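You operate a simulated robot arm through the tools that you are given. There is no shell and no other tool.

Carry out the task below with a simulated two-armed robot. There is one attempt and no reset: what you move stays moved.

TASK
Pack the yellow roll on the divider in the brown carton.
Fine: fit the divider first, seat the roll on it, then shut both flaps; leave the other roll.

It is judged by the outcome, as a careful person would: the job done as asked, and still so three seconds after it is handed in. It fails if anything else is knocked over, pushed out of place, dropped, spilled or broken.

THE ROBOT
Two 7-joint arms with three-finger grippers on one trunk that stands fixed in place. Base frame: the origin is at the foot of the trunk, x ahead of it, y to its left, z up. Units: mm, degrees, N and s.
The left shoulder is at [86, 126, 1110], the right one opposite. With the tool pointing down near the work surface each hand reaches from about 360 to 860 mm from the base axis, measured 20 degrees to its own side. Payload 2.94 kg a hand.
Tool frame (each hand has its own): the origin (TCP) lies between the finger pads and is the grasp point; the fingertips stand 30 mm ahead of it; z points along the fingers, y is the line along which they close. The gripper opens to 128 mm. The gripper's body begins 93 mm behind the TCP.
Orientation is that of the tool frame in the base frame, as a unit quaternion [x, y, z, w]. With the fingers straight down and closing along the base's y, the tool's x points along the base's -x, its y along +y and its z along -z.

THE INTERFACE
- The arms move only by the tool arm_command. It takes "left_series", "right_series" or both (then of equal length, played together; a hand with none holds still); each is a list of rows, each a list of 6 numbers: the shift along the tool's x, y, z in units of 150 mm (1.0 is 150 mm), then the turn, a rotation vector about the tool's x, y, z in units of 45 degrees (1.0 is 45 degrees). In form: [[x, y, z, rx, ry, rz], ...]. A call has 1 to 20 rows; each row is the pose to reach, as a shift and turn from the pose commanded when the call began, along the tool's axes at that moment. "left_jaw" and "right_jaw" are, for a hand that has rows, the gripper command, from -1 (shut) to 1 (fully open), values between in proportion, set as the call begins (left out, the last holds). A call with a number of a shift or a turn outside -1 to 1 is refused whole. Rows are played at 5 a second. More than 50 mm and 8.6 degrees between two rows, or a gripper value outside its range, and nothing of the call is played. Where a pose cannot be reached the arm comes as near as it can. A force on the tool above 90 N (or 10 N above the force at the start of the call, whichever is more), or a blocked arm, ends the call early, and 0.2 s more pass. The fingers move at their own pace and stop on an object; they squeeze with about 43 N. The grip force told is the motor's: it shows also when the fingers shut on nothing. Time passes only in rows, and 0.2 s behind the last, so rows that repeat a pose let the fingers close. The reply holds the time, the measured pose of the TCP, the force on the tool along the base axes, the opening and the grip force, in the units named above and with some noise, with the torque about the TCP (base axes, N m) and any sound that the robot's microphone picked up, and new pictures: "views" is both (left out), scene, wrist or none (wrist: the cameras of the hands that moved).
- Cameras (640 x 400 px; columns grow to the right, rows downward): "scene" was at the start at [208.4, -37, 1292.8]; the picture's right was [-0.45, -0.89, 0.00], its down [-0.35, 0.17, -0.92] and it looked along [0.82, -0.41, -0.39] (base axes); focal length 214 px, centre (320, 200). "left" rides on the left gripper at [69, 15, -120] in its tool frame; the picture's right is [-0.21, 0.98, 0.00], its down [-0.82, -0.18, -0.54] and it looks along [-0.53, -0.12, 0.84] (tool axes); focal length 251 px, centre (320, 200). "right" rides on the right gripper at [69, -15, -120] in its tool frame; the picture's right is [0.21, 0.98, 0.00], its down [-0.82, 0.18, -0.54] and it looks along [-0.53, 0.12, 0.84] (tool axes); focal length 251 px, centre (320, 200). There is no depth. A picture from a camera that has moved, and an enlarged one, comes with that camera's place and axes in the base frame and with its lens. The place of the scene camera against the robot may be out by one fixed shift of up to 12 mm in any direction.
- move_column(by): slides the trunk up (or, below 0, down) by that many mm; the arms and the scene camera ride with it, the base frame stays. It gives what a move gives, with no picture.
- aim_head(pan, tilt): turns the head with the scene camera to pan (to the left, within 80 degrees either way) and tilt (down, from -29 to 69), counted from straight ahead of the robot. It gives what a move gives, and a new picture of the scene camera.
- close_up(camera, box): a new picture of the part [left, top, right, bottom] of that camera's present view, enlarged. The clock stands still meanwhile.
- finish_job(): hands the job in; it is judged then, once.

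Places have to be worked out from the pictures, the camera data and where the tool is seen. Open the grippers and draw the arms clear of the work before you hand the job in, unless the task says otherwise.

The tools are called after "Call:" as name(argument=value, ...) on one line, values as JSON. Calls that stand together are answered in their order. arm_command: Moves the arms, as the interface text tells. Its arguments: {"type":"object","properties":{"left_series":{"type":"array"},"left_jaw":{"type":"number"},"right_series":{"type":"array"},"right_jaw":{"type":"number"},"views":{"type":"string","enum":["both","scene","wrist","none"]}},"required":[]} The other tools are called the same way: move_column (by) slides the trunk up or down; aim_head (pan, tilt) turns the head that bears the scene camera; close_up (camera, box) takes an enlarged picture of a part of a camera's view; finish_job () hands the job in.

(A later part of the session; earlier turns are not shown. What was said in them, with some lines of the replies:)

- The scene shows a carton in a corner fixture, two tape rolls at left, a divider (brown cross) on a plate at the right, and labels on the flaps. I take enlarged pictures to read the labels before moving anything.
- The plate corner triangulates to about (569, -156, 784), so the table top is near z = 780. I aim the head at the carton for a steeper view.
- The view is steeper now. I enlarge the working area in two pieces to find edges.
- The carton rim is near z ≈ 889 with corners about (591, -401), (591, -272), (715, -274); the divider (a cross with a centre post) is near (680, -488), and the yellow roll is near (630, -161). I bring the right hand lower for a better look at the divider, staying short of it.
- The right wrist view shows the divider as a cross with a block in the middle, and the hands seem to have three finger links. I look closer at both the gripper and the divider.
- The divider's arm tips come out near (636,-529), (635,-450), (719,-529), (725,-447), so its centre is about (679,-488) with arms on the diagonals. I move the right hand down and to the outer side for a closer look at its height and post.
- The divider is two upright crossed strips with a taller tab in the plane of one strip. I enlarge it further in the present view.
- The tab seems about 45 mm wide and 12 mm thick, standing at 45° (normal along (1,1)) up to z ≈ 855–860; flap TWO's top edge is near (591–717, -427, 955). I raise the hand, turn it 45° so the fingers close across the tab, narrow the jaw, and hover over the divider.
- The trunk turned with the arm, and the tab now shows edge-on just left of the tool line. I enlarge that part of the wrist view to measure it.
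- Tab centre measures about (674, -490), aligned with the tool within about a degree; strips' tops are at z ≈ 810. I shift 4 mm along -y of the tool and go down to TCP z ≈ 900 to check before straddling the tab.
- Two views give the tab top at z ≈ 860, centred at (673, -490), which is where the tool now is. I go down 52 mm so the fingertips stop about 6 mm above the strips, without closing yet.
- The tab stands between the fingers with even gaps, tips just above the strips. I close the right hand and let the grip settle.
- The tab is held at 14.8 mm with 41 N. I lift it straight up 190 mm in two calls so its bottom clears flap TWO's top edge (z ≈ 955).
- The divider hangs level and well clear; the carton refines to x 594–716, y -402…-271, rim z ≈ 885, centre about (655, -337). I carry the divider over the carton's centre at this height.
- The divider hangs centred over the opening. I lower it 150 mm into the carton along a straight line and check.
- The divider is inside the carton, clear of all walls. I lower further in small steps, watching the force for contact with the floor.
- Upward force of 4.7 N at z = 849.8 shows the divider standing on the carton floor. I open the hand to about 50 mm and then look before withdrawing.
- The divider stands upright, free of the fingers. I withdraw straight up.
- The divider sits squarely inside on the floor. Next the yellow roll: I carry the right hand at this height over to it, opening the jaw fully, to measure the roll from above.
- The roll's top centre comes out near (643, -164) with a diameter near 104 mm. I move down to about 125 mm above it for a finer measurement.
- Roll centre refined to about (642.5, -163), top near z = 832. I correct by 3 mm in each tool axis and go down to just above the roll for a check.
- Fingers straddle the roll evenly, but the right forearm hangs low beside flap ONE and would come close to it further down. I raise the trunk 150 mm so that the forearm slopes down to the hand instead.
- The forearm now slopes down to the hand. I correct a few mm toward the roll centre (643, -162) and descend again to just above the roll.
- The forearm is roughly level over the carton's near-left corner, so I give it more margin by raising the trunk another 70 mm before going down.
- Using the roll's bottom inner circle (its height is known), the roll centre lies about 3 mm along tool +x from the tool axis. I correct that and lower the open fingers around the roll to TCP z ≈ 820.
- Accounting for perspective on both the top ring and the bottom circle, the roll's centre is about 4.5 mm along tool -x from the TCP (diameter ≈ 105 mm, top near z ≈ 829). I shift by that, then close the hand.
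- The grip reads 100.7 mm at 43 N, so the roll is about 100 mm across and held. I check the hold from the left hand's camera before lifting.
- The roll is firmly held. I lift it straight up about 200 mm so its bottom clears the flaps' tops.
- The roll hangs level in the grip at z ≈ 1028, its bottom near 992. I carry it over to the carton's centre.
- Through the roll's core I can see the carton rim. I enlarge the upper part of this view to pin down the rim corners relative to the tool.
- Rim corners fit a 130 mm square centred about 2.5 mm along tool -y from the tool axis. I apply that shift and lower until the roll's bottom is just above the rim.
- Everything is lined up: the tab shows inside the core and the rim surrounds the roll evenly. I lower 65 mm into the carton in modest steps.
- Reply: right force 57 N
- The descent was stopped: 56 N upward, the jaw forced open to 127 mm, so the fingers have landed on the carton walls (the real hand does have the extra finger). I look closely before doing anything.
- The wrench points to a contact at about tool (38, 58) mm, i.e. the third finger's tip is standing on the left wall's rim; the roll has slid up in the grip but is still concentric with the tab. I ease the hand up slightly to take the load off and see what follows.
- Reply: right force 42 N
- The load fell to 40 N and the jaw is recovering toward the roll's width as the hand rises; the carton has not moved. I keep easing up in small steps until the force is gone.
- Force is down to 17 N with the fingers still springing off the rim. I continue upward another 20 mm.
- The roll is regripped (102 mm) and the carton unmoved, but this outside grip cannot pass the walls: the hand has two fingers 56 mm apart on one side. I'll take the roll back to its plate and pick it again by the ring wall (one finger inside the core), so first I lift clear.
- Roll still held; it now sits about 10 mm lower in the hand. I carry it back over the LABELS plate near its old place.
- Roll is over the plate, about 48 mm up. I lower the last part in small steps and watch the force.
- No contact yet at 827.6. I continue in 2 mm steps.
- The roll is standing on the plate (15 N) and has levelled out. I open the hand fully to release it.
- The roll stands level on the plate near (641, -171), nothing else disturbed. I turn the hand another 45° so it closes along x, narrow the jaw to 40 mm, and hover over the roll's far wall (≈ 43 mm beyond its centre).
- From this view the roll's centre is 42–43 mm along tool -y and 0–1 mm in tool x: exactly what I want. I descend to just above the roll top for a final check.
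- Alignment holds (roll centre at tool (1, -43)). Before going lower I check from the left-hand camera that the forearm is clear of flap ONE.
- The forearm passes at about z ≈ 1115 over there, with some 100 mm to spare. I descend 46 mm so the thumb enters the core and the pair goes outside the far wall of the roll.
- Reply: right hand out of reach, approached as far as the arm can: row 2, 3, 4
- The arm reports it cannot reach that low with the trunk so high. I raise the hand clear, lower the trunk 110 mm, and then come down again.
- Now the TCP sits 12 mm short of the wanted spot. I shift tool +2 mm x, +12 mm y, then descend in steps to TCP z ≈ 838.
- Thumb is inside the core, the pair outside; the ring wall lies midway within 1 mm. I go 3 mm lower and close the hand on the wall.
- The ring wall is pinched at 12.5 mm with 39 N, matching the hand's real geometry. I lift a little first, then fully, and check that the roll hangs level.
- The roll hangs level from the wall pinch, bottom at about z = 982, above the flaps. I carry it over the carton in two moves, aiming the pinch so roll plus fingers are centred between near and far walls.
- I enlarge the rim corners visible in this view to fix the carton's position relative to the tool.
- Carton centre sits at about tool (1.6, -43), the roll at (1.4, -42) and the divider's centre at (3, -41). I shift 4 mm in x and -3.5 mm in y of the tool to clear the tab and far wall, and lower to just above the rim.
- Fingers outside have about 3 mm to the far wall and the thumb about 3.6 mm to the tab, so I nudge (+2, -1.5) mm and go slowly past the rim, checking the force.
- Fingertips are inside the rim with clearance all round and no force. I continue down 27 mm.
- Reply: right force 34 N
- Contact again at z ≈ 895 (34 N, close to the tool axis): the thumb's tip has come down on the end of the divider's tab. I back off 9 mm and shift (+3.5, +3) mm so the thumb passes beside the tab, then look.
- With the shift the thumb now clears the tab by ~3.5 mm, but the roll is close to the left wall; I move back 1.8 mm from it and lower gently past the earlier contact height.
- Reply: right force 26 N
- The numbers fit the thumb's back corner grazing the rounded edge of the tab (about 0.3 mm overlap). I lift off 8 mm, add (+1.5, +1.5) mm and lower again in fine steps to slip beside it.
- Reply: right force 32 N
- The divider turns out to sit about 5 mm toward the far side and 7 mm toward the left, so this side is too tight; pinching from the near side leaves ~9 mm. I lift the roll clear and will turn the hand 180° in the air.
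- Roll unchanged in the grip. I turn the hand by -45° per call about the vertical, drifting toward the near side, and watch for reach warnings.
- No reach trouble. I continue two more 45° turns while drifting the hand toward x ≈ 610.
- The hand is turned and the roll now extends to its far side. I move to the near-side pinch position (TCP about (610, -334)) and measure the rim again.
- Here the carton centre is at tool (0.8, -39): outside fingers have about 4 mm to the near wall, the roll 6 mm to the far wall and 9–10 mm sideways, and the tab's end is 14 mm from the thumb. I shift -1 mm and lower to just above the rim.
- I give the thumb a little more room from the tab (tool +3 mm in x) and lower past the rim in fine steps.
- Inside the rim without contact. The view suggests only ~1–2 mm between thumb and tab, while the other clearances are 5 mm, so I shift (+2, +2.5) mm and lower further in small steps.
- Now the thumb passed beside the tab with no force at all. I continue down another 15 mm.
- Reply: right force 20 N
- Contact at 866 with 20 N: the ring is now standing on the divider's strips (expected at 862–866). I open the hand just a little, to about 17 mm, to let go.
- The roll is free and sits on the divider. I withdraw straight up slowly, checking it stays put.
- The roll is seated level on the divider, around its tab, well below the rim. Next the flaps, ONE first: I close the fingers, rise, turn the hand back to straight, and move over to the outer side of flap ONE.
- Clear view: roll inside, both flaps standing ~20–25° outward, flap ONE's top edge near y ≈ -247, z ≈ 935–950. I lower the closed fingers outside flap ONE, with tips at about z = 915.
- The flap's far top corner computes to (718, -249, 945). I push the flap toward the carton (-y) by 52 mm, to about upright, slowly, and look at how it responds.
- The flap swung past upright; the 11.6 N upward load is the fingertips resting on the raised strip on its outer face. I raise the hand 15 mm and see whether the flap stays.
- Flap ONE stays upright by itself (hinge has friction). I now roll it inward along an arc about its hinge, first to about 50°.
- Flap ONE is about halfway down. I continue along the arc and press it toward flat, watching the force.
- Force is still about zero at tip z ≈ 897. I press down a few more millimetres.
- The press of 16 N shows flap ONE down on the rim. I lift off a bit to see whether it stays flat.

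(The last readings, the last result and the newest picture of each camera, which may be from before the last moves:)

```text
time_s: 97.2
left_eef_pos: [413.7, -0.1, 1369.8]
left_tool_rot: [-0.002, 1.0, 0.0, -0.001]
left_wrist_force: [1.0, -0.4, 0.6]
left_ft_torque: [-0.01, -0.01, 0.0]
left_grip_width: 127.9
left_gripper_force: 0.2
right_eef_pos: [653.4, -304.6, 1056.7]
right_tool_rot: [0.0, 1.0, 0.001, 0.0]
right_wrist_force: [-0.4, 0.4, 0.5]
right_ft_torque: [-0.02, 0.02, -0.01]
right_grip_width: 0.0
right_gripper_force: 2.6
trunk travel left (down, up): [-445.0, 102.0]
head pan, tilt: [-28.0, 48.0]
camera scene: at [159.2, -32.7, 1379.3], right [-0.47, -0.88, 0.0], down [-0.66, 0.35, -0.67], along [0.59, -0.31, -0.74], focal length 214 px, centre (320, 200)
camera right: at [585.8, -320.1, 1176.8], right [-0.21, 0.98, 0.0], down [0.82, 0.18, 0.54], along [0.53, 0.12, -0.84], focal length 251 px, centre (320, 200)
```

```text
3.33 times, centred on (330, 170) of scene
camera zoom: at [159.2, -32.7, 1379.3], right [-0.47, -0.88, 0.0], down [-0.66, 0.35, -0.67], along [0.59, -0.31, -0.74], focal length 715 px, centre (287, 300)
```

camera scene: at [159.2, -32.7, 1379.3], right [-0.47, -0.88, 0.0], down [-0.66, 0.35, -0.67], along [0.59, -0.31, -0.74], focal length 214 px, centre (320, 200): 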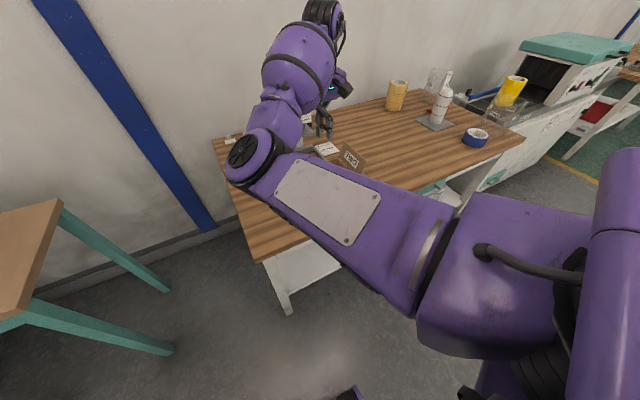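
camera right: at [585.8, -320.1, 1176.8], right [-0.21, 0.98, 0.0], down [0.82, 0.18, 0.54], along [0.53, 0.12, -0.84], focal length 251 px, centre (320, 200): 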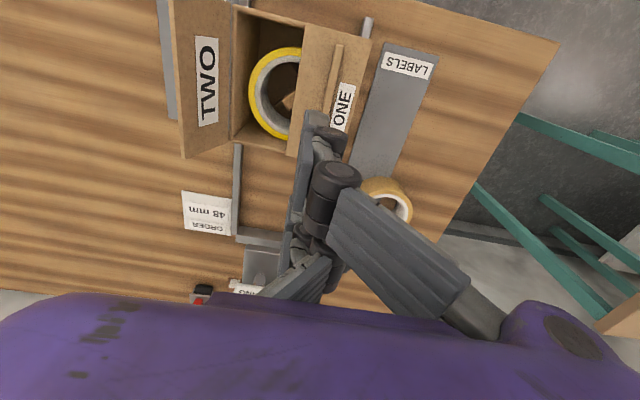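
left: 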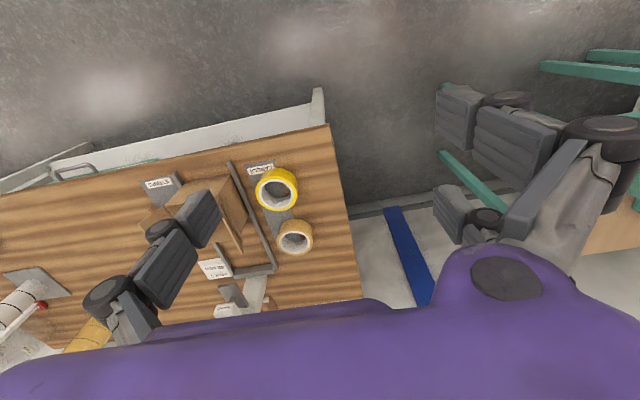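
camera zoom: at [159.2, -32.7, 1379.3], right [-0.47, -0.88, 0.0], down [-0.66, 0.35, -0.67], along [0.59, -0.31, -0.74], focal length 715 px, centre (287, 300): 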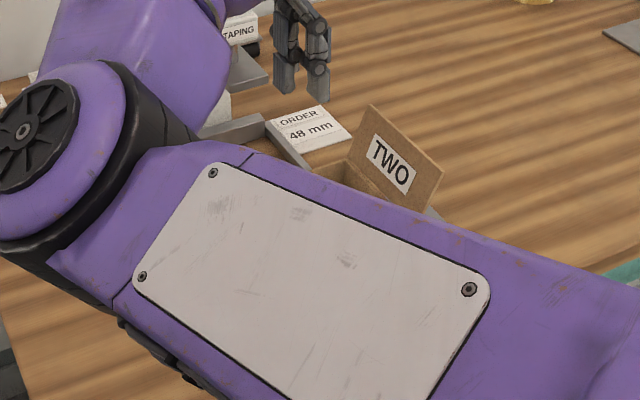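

Flap ONE stays shut. Now flap TWO: I carry the hand over to its outer side (y ≈ -470) and lower the closed fingers behind it.

Call:
arm_command(right_series=[[0, -0.25, 0, 0, 0, 0], [0, -0.5, 0, 0, 0, 0], [0, -0.75, 0, 0, 0, 0], [0, -1.0, 0, 0, 0, 0]], views="none")

Call:
arm_command(right_series=[[0, -0.1, 0.0, 0, 0, 0], [0, -0.1, 0.2, 0, 0, 0], [0, -0.1, 0.4, 0, 0, 0], [0, -0.1, 0.6, 0, 0, 0], [0, -0.1, 0.65, 0, 0, 0]], views="both")

Call:
close_up(camera="right", box=[200, 0, 540, 300])

Call:
close_up(camera="scene", box=[260, 90, 420, 230])

```text
time_s: 98.2
left_eef_pos: [413.3, -3.3, 1370.1]
left_tool_rot: [0.0, 1.0, 0.0, -0.001]
left_wrist_force: [0.3, -0.7, 0.4]
left_ft_torque: [0.03, 0.0, -0.01]
left_grip_width: 127.9
left_gripper_force: 0.0
right_eef_pos: [653.2, -457.1, 1052.5]
right_tool_rot: [0.0, 1.0, 0.001, 0.002]
right_wrist_force: [-0.4, -0.5, -0.8]
right_ft_torque: [0.05, 0.01, -0.01]
right_grip_width: 0.0
right_gripper_force: 2.7
trunk travel left (down, up): [-445.0, 102.0]
head pan, tilt: [-28.0, 48.0]
```

```text
time_s: 99.5
left_eef_pos: [412.8, -0.2, 1370.7]
left_tool_rot: [-0.001, 1.0, -0.001, -0.001]
left_wrist_force: [0.3, 0.0, 0.6]
left_ft_torque: [-0.03, -0.02, -0.01]
left_grip_width: 128.2
left_gripper_force: 0.2
right_eef_pos: [654.2, -467.8, 956.8]
right_tool_rot: [0.0, 1.0, 0.0, 0.001]
right_wrist_force: [0.0, -0.3, 0.0]
right_ft_torque: [0.03, -0.03, 0.0]
right_grip_width: 0.2
right_gripper_force: 3.2
trunk travel left (down, up): [-445.0, 102.0]
head pan, tilt: [-28.0, 48.0]
camera scene: at [160.7, -30.3, 1381.4], right [-0.44, -0.9, 0.0], down [-0.65, 0.32, -0.69], along [0.62, -0.3, -0.73], focal length 214 px, centre (320, 200)
camera right: at [586.3, -484.0, 1078.2], right [-0.22, 0.98, 0.0], down [0.82, 0.18, 0.54], along [0.53, 0.12, -0.84], focal length 251 px, centre (320, 200)
```

scene: 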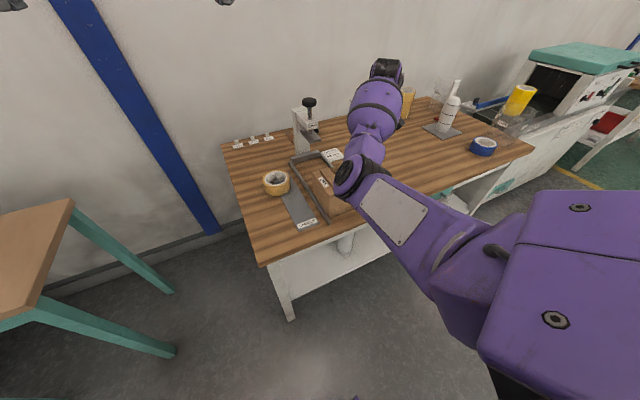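
right: 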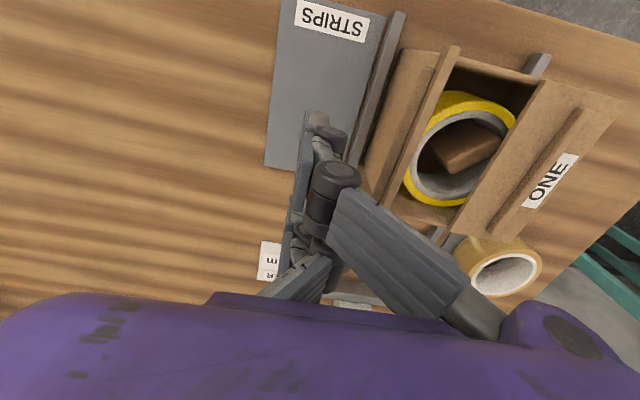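

```text
1.33 times, centred on (370, 150) of right
camera zoom: at [586.3, -484.0, 1078.2], right [-0.22, 0.98, 0.0], down [0.82, 0.18, 0.54], along [0.53, 0.12, -0.84], focal length 335 px, centre (253, 267)
```

zoom: 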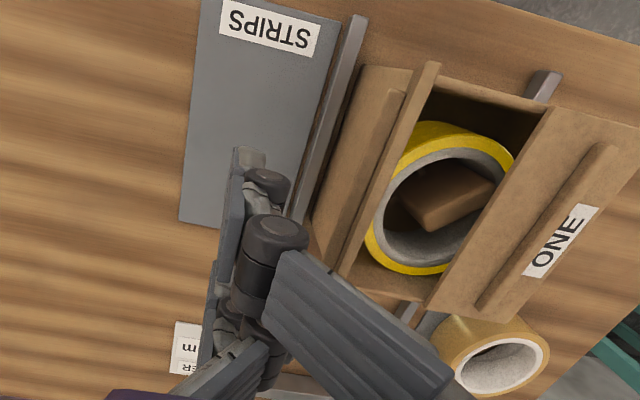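

```text
2.86 times, centred on (340, 160) of scene
camera zoom: at [160.7, -30.3, 1381.4], right [-0.44, -0.9, 0.0], down [-0.65, 0.32, -0.69], along [0.62, -0.3, -0.73], focal length 613 px, centre (263, 314)
```

zoom: 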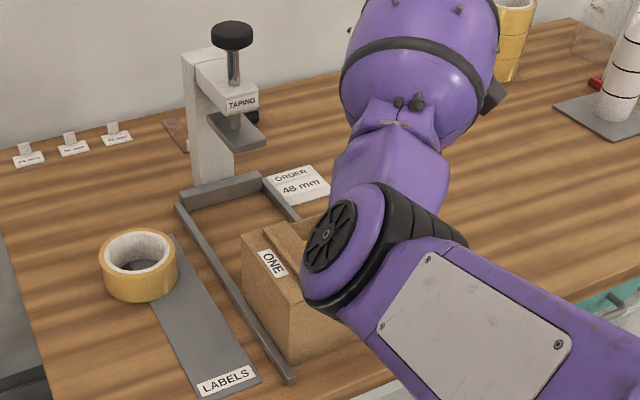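

Flap TWO is in front of the fingers. I push it toward the carton (+y) by 56 mm until about upright.

Call:
arm_command(right_series=[[0, 0.07, 0, 0, 0, 0], [0, 0.14, 0, 0, 0, 0], [0, 0.2, 0, 0, 0, 0], [0, 0.26, 0, 0, 0, 0], [0, 0.32, 0, 0, 0, 0], [0, 0.373, 0, 0, 0, 0]], views="wrist")

Call:
close_up(camera="right", box=[200, 0, 540, 300])

```text
time_s: 100.8
left_eef_pos: [413.6, 0.2, 1370.5]
left_tool_rot: [-0.001, 1.0, -0.001, 0.0]
left_wrist_force: [-0.2, -0.4, 0.1]
left_ft_torque: [0.06, 0.0, 0.02]
left_grip_width: 128.1
left_gripper_force: 0.1
right_eef_pos: [653.9, -412.7, 957.0]
right_tool_rot: [0.0, 1.0, 0.001, 0.001]
right_wrist_force: [0.1, 0.5, -0.3]
right_ft_torque: [-0.04, 0.0, -0.01]
right_grip_width: 0.1
right_gripper_force: 3.0
trunk travel left (down, up): [-445.0, 102.0]
head pan, tilt: [-28.0, 48.0]
camera right: at [586.3, -429.0, 1078.0], right [-0.21, 0.98, 0.0], down [0.82, 0.18, 0.54], along [0.53, 0.12, -0.84], focal length 251 px, centre (320, 200)
```

right: 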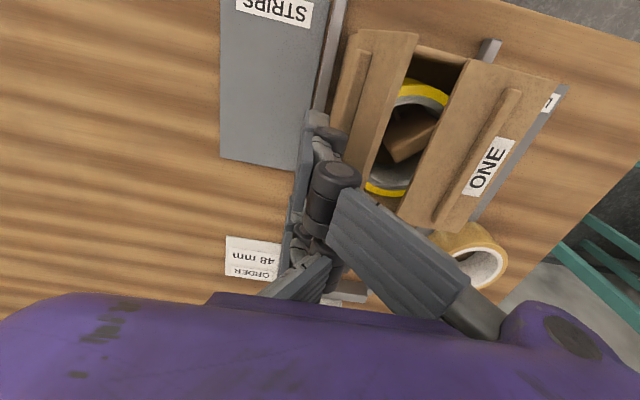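

```text
1.33 times, centred on (370, 150) of right
camera zoom: at [586.3, -429.0, 1078.0], right [-0.21, 0.98, 0.0], down [0.82, 0.18, 0.54], along [0.53, 0.12, -0.84], focal length 335 px, centre (253, 267)
```

zoom: 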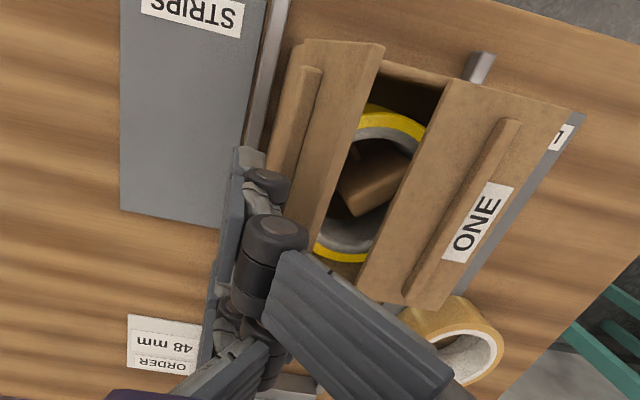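

Flap TWO is already past upright. I continue along its arc to about 60°.

Call:
arm_command(right_series=[[0, 0.05, 0, 0, 0, 0], [0, 0.1, 0, 0, 0, 0], [0, 0.137, 0.005, 0, 0, 0], [0, 0.17, 0.03, 0, 0, 0], [0, 0.199, 0.05, 0, 0, 0], [0, 0.233, 0.087, 0, 0, 0], [0, 0.247, 0.11, 0, 0, 0]], views="wrist")

Call:
close_up(camera="right", box=[200, 0, 540, 300])

```text
time_s: 102.5
left_eef_pos: [412.9, -0.8, 1369.5]
left_tool_rot: [-0.001, 1.0, 0.0, 0.0]
left_wrist_force: [1.0, -0.6, -0.1]
left_ft_torque: [-0.04, 0.0, 0.03]
left_grip_width: 128.2
left_gripper_force: 0.0
right_eef_pos: [653.4, -376.2, 940.3]
right_tool_rot: [0.0, 1.0, 0.001, 0.001]
right_wrist_force: [1.0, 0.7, 0.0]
right_ft_torque: [-0.01, -0.04, 0.03]
right_grip_width: 0.0
right_gripper_force: 2.8
trunk travel left (down, up): [-445.0, 102.0]
head pan, tilt: [-28.0, 48.0]
camera right: at [586.1, -392.0, 1061.4], right [-0.21, 0.98, 0.0], down [0.82, 0.18, 0.54], along [0.53, 0.12, -0.84], focal length 251 px, centre (320, 200)
```

right: 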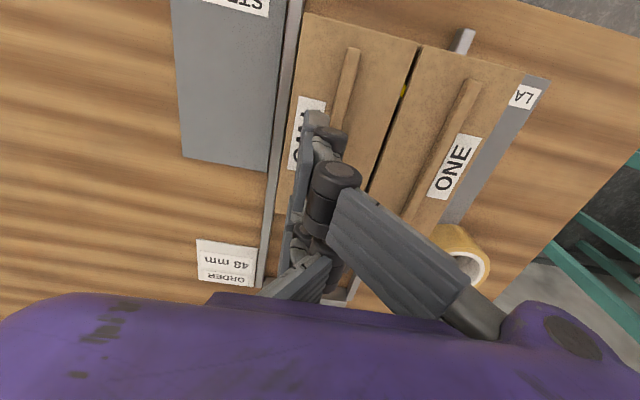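

```text
1.33 times, centred on (370, 150) of right
camera zoom: at [586.1, -392.0, 1061.4], right [-0.21, 0.98, 0.0], down [0.82, 0.18, 0.54], along [0.53, 0.12, -0.84], focal length 335 px, centre (253, 267)
```

zoom: 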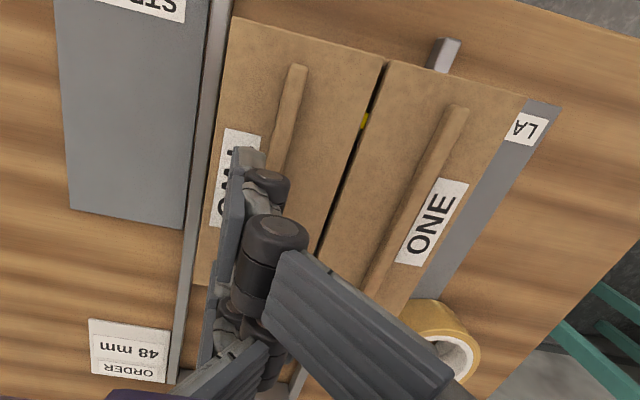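

Flap TWO is nearly shut, meeting flap ONE's edge. I press it down the rest of the way, gently.

Call:
arm_command(right_series=[[0, 0.015, 0.035, 0, 0, 0], [0, 0.033, 0.07, 0, 0, 0], [0, 0.04, 0.09, 0, 0, 0], [0, 0.042, 0.105, 0, 0, 0]], views="none")

Call:
arm_command(right_series=[[0, 0, 0.01, 0, 0, 0], [0, 0, 0.02, 0, 0, 0]], views="wrist")

Call:
close_up(camera="right", box=[200, 0, 540, 300])

```text
time_s: 103.5
left_eef_pos: [413.3, -0.7, 1369.8]
left_tool_rot: [-0.001, 1.0, 0.001, -0.001]
left_wrist_force: [0.3, 0.4, 0.3]
left_ft_torque: [-0.01, 0.01, 0.0]
left_grip_width: 127.9
left_gripper_force: 0.1
right_eef_pos: [654.1, -369.8, 923.0]
right_tool_rot: [0.0, 1.0, 0.0, 0.0]
right_wrist_force: [0.6, 0.1, -0.1]
right_ft_torque: [-0.03, -0.03, -0.02]
right_grip_width: 0.0
right_gripper_force: 2.8
trunk travel left (down, up): [-445.0, 102.0]
head pan, tilt: [-28.0, 48.0]
```

```text
time_s: 104.0
left_eef_pos: [412.7, -1.9, 1370.9]
left_tool_rot: [-0.001, 1.0, 0.0, 0.001]
left_wrist_force: [0.0, -0.5, -0.1]
left_ft_torque: [0.02, 0.02, -0.02]
left_grip_width: 128.2
left_gripper_force: 0.0
right_eef_pos: [654.7, -371.8, 921.2]
right_tool_rot: [0.0, 1.0, 0.0, 0.001]
right_wrist_force: [-0.2, -2.2, 1.9]
right_ft_torque: [-0.04, -0.02, 0.0]
right_grip_width: 0.1
right_gripper_force: 3.2
trunk travel left (down, up): [-445.0, 102.0]
head pan, tilt: [-28.0, 48.0]
camera right: at [586.3, -386.4, 1042.3], right [-0.21, 0.98, 0.0], down [0.82, 0.18, 0.54], along [0.53, 0.12, -0.84], focal length 251 px, centre (320, 200)
```

right: 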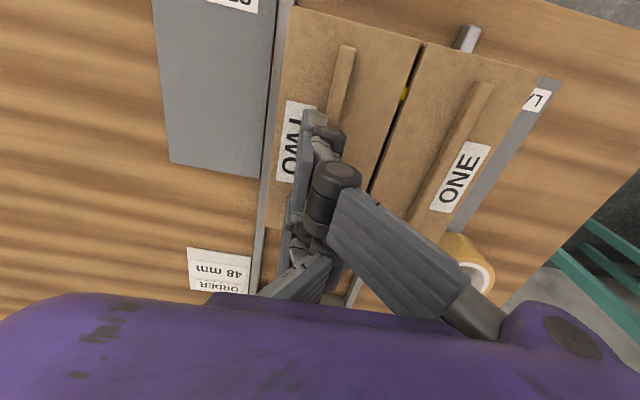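

```text
1.33 times, centred on (370, 150) of right
camera zoom: at [586.3, -386.4, 1042.3], right [-0.21, 0.98, 0.0], down [0.82, 0.18, 0.54], along [0.53, 0.12, -0.84], focal length 335 px, centre (253, 267)
```

zoom: 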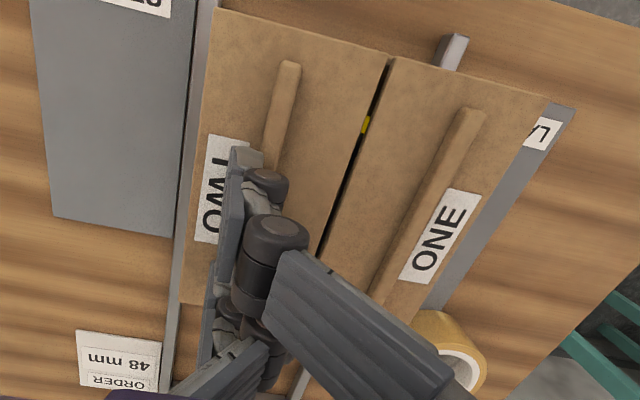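

Both flaps lie in one plane with a thin even gap. I press flap TWO a few mm more to the same firmness as flap ONE.

Call:
arm_command(right_series=[[0, 0, 0.012, 0, 0, 0], [0, 0, 0.024, 0, 0, 0], [0, 0, 0.03, 0, 0, 0]], views="none")

Call:
arm_command(right_series=[[0, 0, -0.1, 0, 0, 0], [0, 0, -0.3, 0, 0, 0], [0, 0, -0.6, 0, 0, 0], [0, 0, -0.9, 0, 0, 0], [0, 0, -1.0, 0, 0, 0]], views="both")

Call:
close_up(camera="right", box=[200, 0, 460, 240])

Call:
close_up(camera="scene", box=[260, 110, 400, 230])

```text
time_s: 104.8
left_eef_pos: [414.1, -0.6, 1369.7]
left_tool_rot: [-0.001, 1.0, 0.001, 0.0]
left_wrist_force: [0.4, 0.3, 0.5]
left_ft_torque: [-0.02, 0.0, -0.03]
left_grip_width: 128.2
left_gripper_force: 0.1
right_eef_pos: [653.8, -371.3, 916.8]
right_tool_rot: [0.001, 1.0, 0.001, 0.001]
right_wrist_force: [0.9, -1.8, 0.4]
right_ft_torque: [-0.02, 0.0, 0.04]
right_grip_width: 0.0
right_gripper_force: 2.8
trunk travel left (down, up): [-445.0, 102.0]
head pan, tilt: [-28.0, 48.0]
```

```text
time_s: 106.0
left_eef_pos: [414.0, 0.7, 1369.6]
left_tool_rot: [-0.001, 1.0, 0.0, 0.0]
left_wrist_force: [0.3, -0.1, 0.5]
left_ft_torque: [0.02, 0.03, 0.01]
left_grip_width: 127.9
left_gripper_force: 0.1
right_eef_pos: [654.7, -370.9, 1067.9]
right_tool_rot: [0.001, 1.0, 0.001, 0.0]
right_wrist_force: [-0.2, -0.4, 0.0]
right_ft_torque: [0.0, -0.01, -0.03]
right_grip_width: 0.0
right_gripper_force: 2.8
trunk travel left (down, up): [-445.0, 102.0]
head pan, tilt: [-28.0, 48.0]
camera scene: at [158.7, -32.5, 1379.4], right [-0.47, -0.88, 0.0], down [-0.66, 0.35, -0.67], along [0.59, -0.31, -0.74], focal length 214 px, centre (320, 200)
camera right: at [586.7, -386.8, 1189.4], right [-0.21, 0.98, 0.0], down [0.82, 0.18, 0.54], along [0.53, 0.12, -0.84], focal length 251 px, centre (320, 200)
```

scene: 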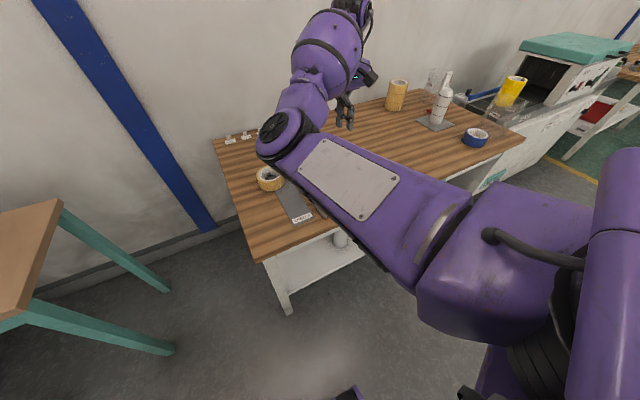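
right: 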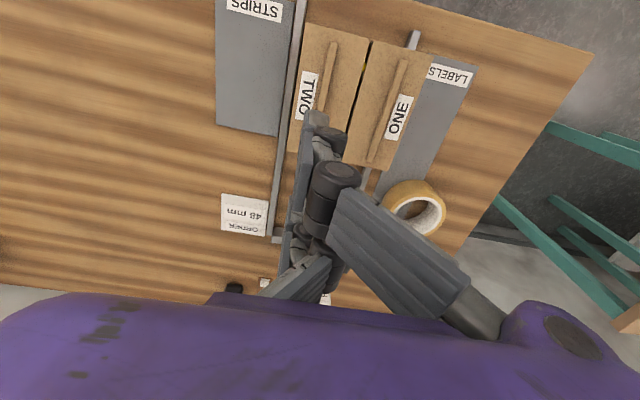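

```text
1.67 times, centred on (330, 120) of right
camera zoom: at [586.7, -386.8, 1189.4], right [-0.21, 0.98, 0.0], down [0.82, 0.18, 0.54], along [0.53, 0.12, -0.84], focal length 419 px, centre (303, 333)
```

zoom: 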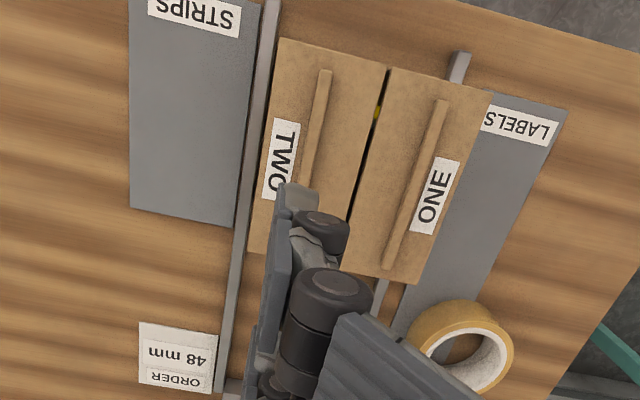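

```text
3.33 times, centred on (330, 170) of scene
camera zoom: at [158.7, -32.5, 1379.4], right [-0.47, -0.88, 0.0], down [-0.66, 0.35, -0.67], along [0.59, -0.31, -0.74], focal length 715 px, centre (287, 300)
```

zoom: 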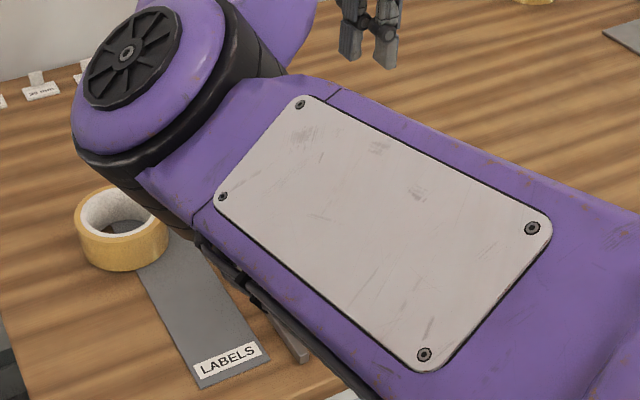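

Both flaps now look flat and closed. I draw the right hand up and back out of the way, opening it, to get a clear view for checking.

Call:
arm_command(right_series=[[0.0, -0.05, -0.2, 0, 0, 0], [0.15, -0.15, -0.35, 0, 0, 0], [0.3, -0.25, -0.5, 0, 0, 0], [0.5, -0.35, -0.6, 0, 0, 0], [0.7, -0.45, -0.7, 0, 0, 0], [0.9, -0.55, -0.8, 0, 0, 0]], right_jaw=1.0, views="none")

Call:
arm_command(right_series=[[0.2, -0.1, 0, 0, 0, 0], [0.4, -0.2, 0, 0, 0, 0], [0.6, -0.3, 0, 0, 0, 0], [0.8, -0.4, 0, 0, 0, 0], [0.9, -0.45, 0, 0, 0, 0]], views="both")

Call:
aim_head(pan=-28, tilt=40)

Call:
close_up(camera="scene", box=[250, 90, 430, 240])

```text
time_s: 107.5
left_eef_pos: [411.9, -0.1, 1370.5]
left_tool_rot: [-0.001, 1.0, 0.0, 0.001]
left_wrist_force: [0.7, 0.3, 0.4]
left_ft_torque: [0.05, -0.02, 0.01]
left_grip_width: 128.1
left_gripper_force: 0.2
right_eef_pos: [516.3, -453.7, 1186.3]
right_tool_rot: [0.0, 1.0, 0.001, 0.001]
right_wrist_force: [-0.7, -0.6, 1.1]
right_ft_torque: [0.01, -0.02, 0.01]
right_grip_width: 127.9
right_gripper_force: 0.0
trunk travel left (down, up): [-445.0, 102.0]
head pan, tilt: [-28.0, 48.0]
```

```text
time_s: 108.7
left_eef_pos: [414.8, -0.2, 1371.1]
left_tool_rot: [-0.001, 1.0, 0.0, 0.0]
left_wrist_force: [0.2, 0.0, 1.2]
left_ft_torque: [0.0, -0.02, 0.0]
left_grip_width: 128.1
left_gripper_force: 0.0
right_eef_pos: [383.3, -520.9, 1186.0]
right_tool_rot: [0.0, 1.0, 0.001, 0.001]
right_wrist_force: [0.4, 0.7, 0.1]
right_ft_torque: [0.01, 0.0, 0.04]
right_grip_width: 128.1
right_gripper_force: 0.0
trunk travel left (down, up): [-445.0, 102.0]
head pan, tilt: [-28.0, 48.0]
camera scene: at [158.6, -32.3, 1379.5], right [-0.47, -0.88, 0.0], down [-0.66, 0.35, -0.67], along [0.59, -0.31, -0.74], focal length 214 px, centre (320, 200)
camera right: at [315.1, -536.4, 1307.3], right [-0.21, 0.98, 0.0], down [0.82, 0.18, 0.54], along [0.53, 0.12, -0.84], focal length 251 px, centre (320, 200)
```

scene: 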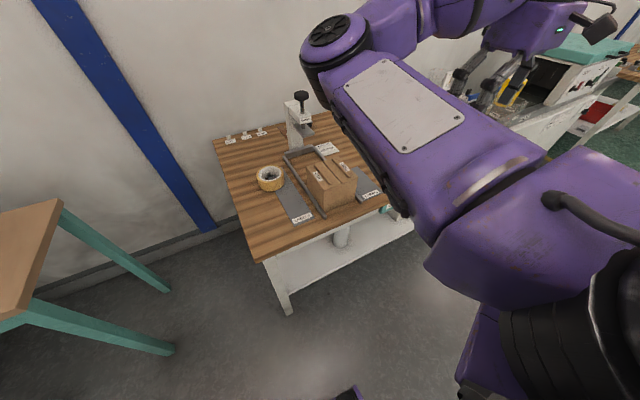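
right: 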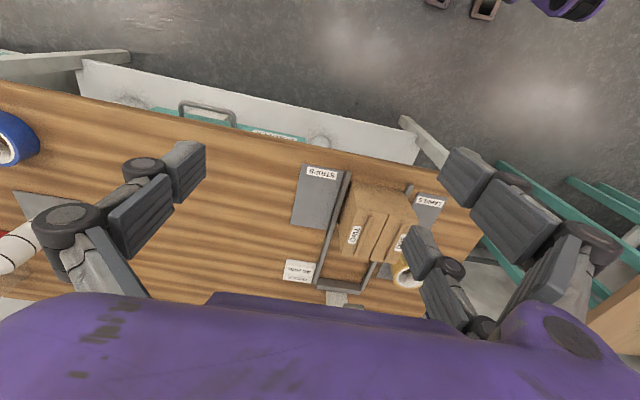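

```text
time_s: 109.3
left_eef_pos: [413.7, -1.1, 1370.7]
left_tool_rot: [-0.001, 1.0, -0.001, -0.001]
left_wrist_force: [0.1, -1.0, 0.1]
left_ft_torque: [0.0, -0.04, 0.01]
left_grip_width: 128.1
left_gripper_force: 0.0
right_eef_pos: [383.4, -521.7, 1186.2]
right_tool_rot: [0.0, 1.0, 0.0, 0.001]
right_wrist_force: [0.8, 0.1, 0.1]
right_ft_torque: [-0.02, 0.02, 0.02]
right_grip_width: 127.9
right_gripper_force: 0.0
trunk travel left (down, up): [-445.0, 102.0]
head pan, tilt: [-28.0, 40.0]
camera scene: at [164.1, -35.2, 1390.9], right [-0.47, -0.88, 0.0], down [-0.57, 0.3, -0.77], along [0.68, -0.36, -0.64], focal length 214 px, centre (320, 200)
```

scene: 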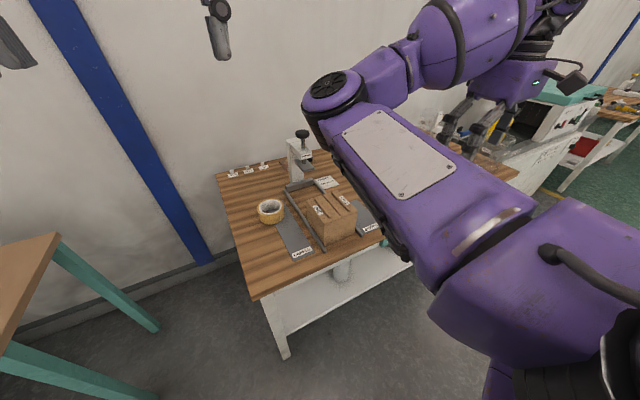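

```text
2.67 times, centred on (340, 165) of scene
camera zoom: at [164.1, -35.2, 1390.9], right [-0.47, -0.88, 0.0], down [-0.57, 0.3, -0.77], along [0.68, -0.36, -0.64], focal length 572 px, centre (267, 293)
```

zoom: 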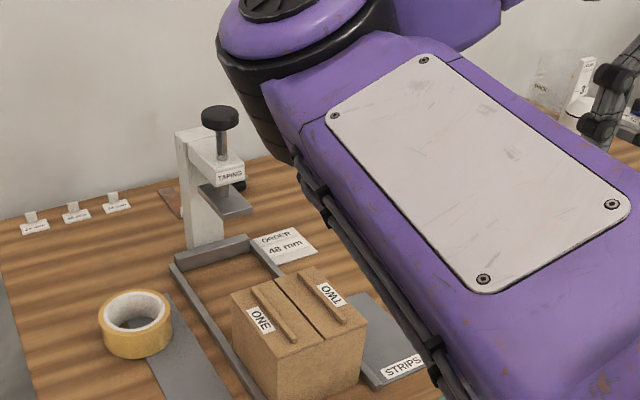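

The carton shows closed with both flaps. I enlarge it in both views to check flatness and that nothing else has shifted.

Call:
close_up(camera="scene", box=[295, 175, 375, 245])

Call:
close_up(camera="right", box=[320, 170, 440, 300])

Call:
close_up(camera="left", box=[140, 100, 360, 300])

Call:
close_up(camera="right", box=[0, 60, 340, 320])

```text
5.71 times, centred on (335, 210) of scene
camera zoom: at [164.1, -35.2, 1390.9], right [-0.47, -0.88, 0.0], down [-0.57, 0.3, -0.77], along [0.68, -0.36, -0.64], focal length 1226 px, centre (234, 143)
```

zoom: 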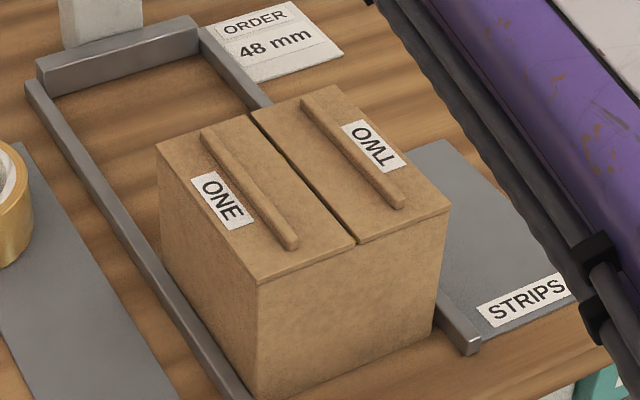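

```text
3.08 times, centred on (380, 235) of right
camera zoom: at [315.5, -536.4, 1307.2], right [-0.21, 0.98, 0.0], down [0.82, 0.18, 0.54], along [0.53, 0.12, -0.84], focal length 774 px, centre (135, 92)
```

zoom: 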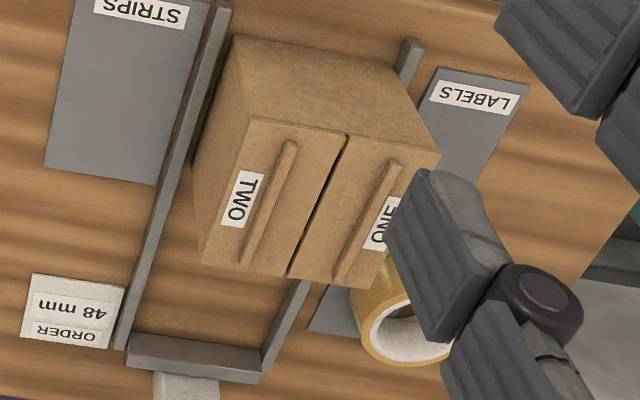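

```text
2.00 times, centred on (250, 200) of left
camera zoom: at [343.3, 14.6, 1489.8], right [0.21, 0.98, 0.0], down [0.82, -0.18, 0.54], along [0.53, -0.12, -0.84], focal length 503 px, centre (460, 200)
```

zoom: 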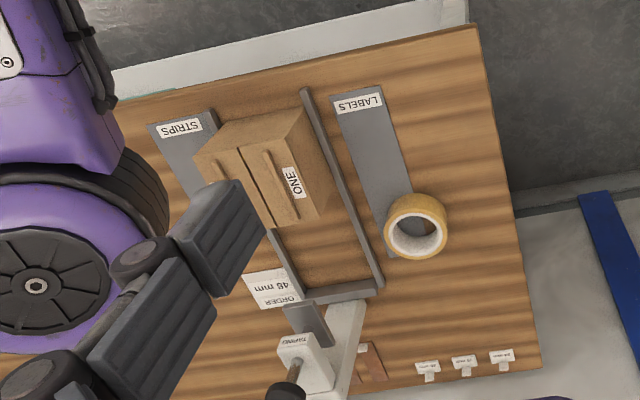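

```text
1.54 times, centred on (170, 190) of right
camera zoom: at [315.5, -536.4, 1307.2], right [-0.21, 0.98, 0.0], down [0.82, 0.18, 0.54], along [0.53, 0.12, -0.84], focal length 387 px, centre (551, 215)
```

zoom: 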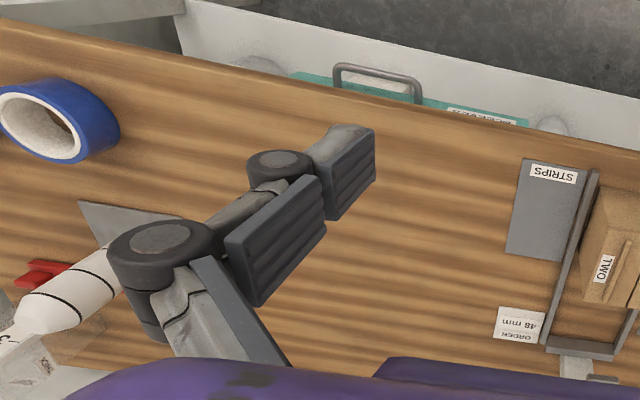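

Both flaps are flat and coplanar, the carton stands in its fixture, the tan roll and everything else are where they were. I let two seconds pass with the arms still to make sure the flaps stay shut.

Call:
arm_command(right_series=[[0, 0, 0, 0, 0, 0], [0, 0, 0, 0, 0, 0], [0, 0, 0, 0, 0, 0], [0, 0, 0, 0, 0, 0], [0, 0, 0, 0, 0, 0], [0, 0, 0, 0, 0, 0], [0, 0, 0, 0, 0, 0], [0, 0, 0, 0, 0, 0], [0, 0, 0, 0, 0, 0], [0, 0, 0, 0, 0, 0], [0, 0, 0, 0, 0, 0], [0, 0, 0, 0, 0, 0], [0, 0, 0, 0, 0, 0], [0, 0, 0, 0, 0, 0], [0, 0, 0, 0, 0, 0]], views="scene")

Call:
close_up(camera="scene", box=[295, 175, 375, 245])

```text
time_s: 112.5
left_eef_pos: [413.7, -0.3, 1370.9]
left_tool_rot: [-0.001, 1.0, -0.001, 0.0]
left_wrist_force: [0.2, 0.3, -0.2]
left_ft_torque: [-0.03, 0.01, -0.01]
left_grip_width: 128.1
left_gripper_force: 0.0
right_eef_pos: [384.0, -521.0, 1185.5]
right_tool_rot: [0.0, 1.0, 0.0, 0.001]
right_wrist_force: [0.0, 0.4, 0.0]
right_ft_torque: [-0.02, 0.02, 0.03]
right_grip_width: 128.0
right_gripper_force: 0.1
trunk travel left (down, up): [-445.0, 102.0]
head pan, tilt: [-28.0, 40.0]
camera scene: at [164.1, -35.2, 1390.9], right [-0.47, -0.88, 0.0], down [-0.57, 0.3, -0.77], along [0.68, -0.36, -0.64], focal length 214 px, centre (320, 200)
```

scene: 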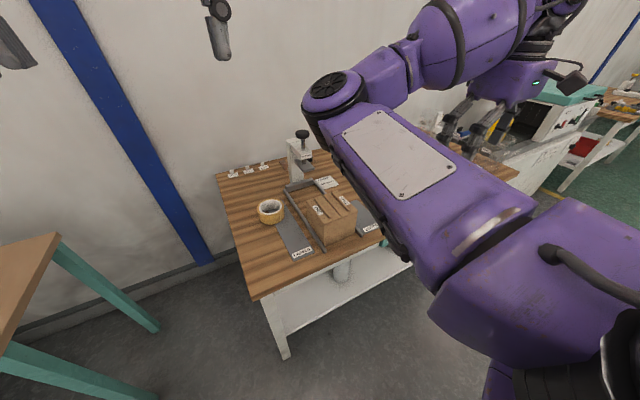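

```text
5.71 times, centred on (335, 210) of scene
camera zoom: at [164.1, -35.2, 1390.9], right [-0.47, -0.88, 0.0], down [-0.57, 0.3, -0.77], along [0.68, -0.36, -0.64], focal length 1226 px, centre (234, 143)
```

zoom: 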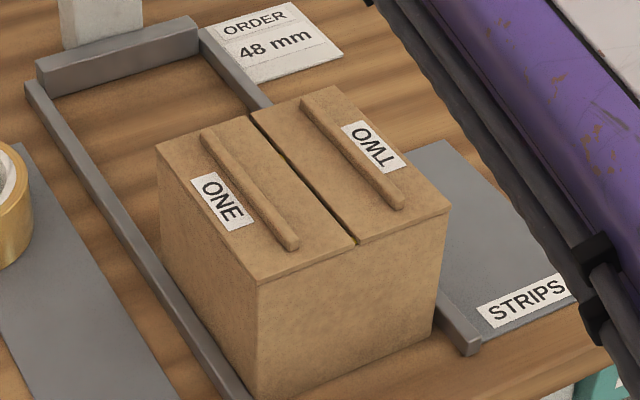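

After three seconds at rest both flaps are still flat and shut, the divider and yellow roll are inside, the other roll is untouched, and both hands are open and clear of the work. I hand the job in.

Call:
finish_job()

```text
The job is handed in.
```

The yellow roll is packed in the brown carton, sitting on the divider, with both flaps shut. I handed the job in.

- **Divider:** it stands upright on the carton floor, near the centre, with its arms pointing towards the corners.
- **Roll:** it sits level on the divider with the divider's tab inside its core, well below the rim.
- **Flaps:** ONE was closed first, then TWO. They lie flat with a thin gap between them and were still flat after three seconds of waiting.
- **Other roll:** the tan roll was not touched and is where it was.

**Contacts along the way:** my first try at lowering the roll stopped when the fingers came down on the carton's rim, at about 56 N. The roll slid in the grip, so I set it back on its plate and picked it up again by its ring wall. Later the thumb pressed on the divider's tab three times, at about 25–34 N, until I turned the hand and lowered the roll with the grip on the near side. In the later pictures the carton, divider and everything else looked undisturbed.

Both hands are open and clear of the work. The trunk is still 120 mm higher than at the start.
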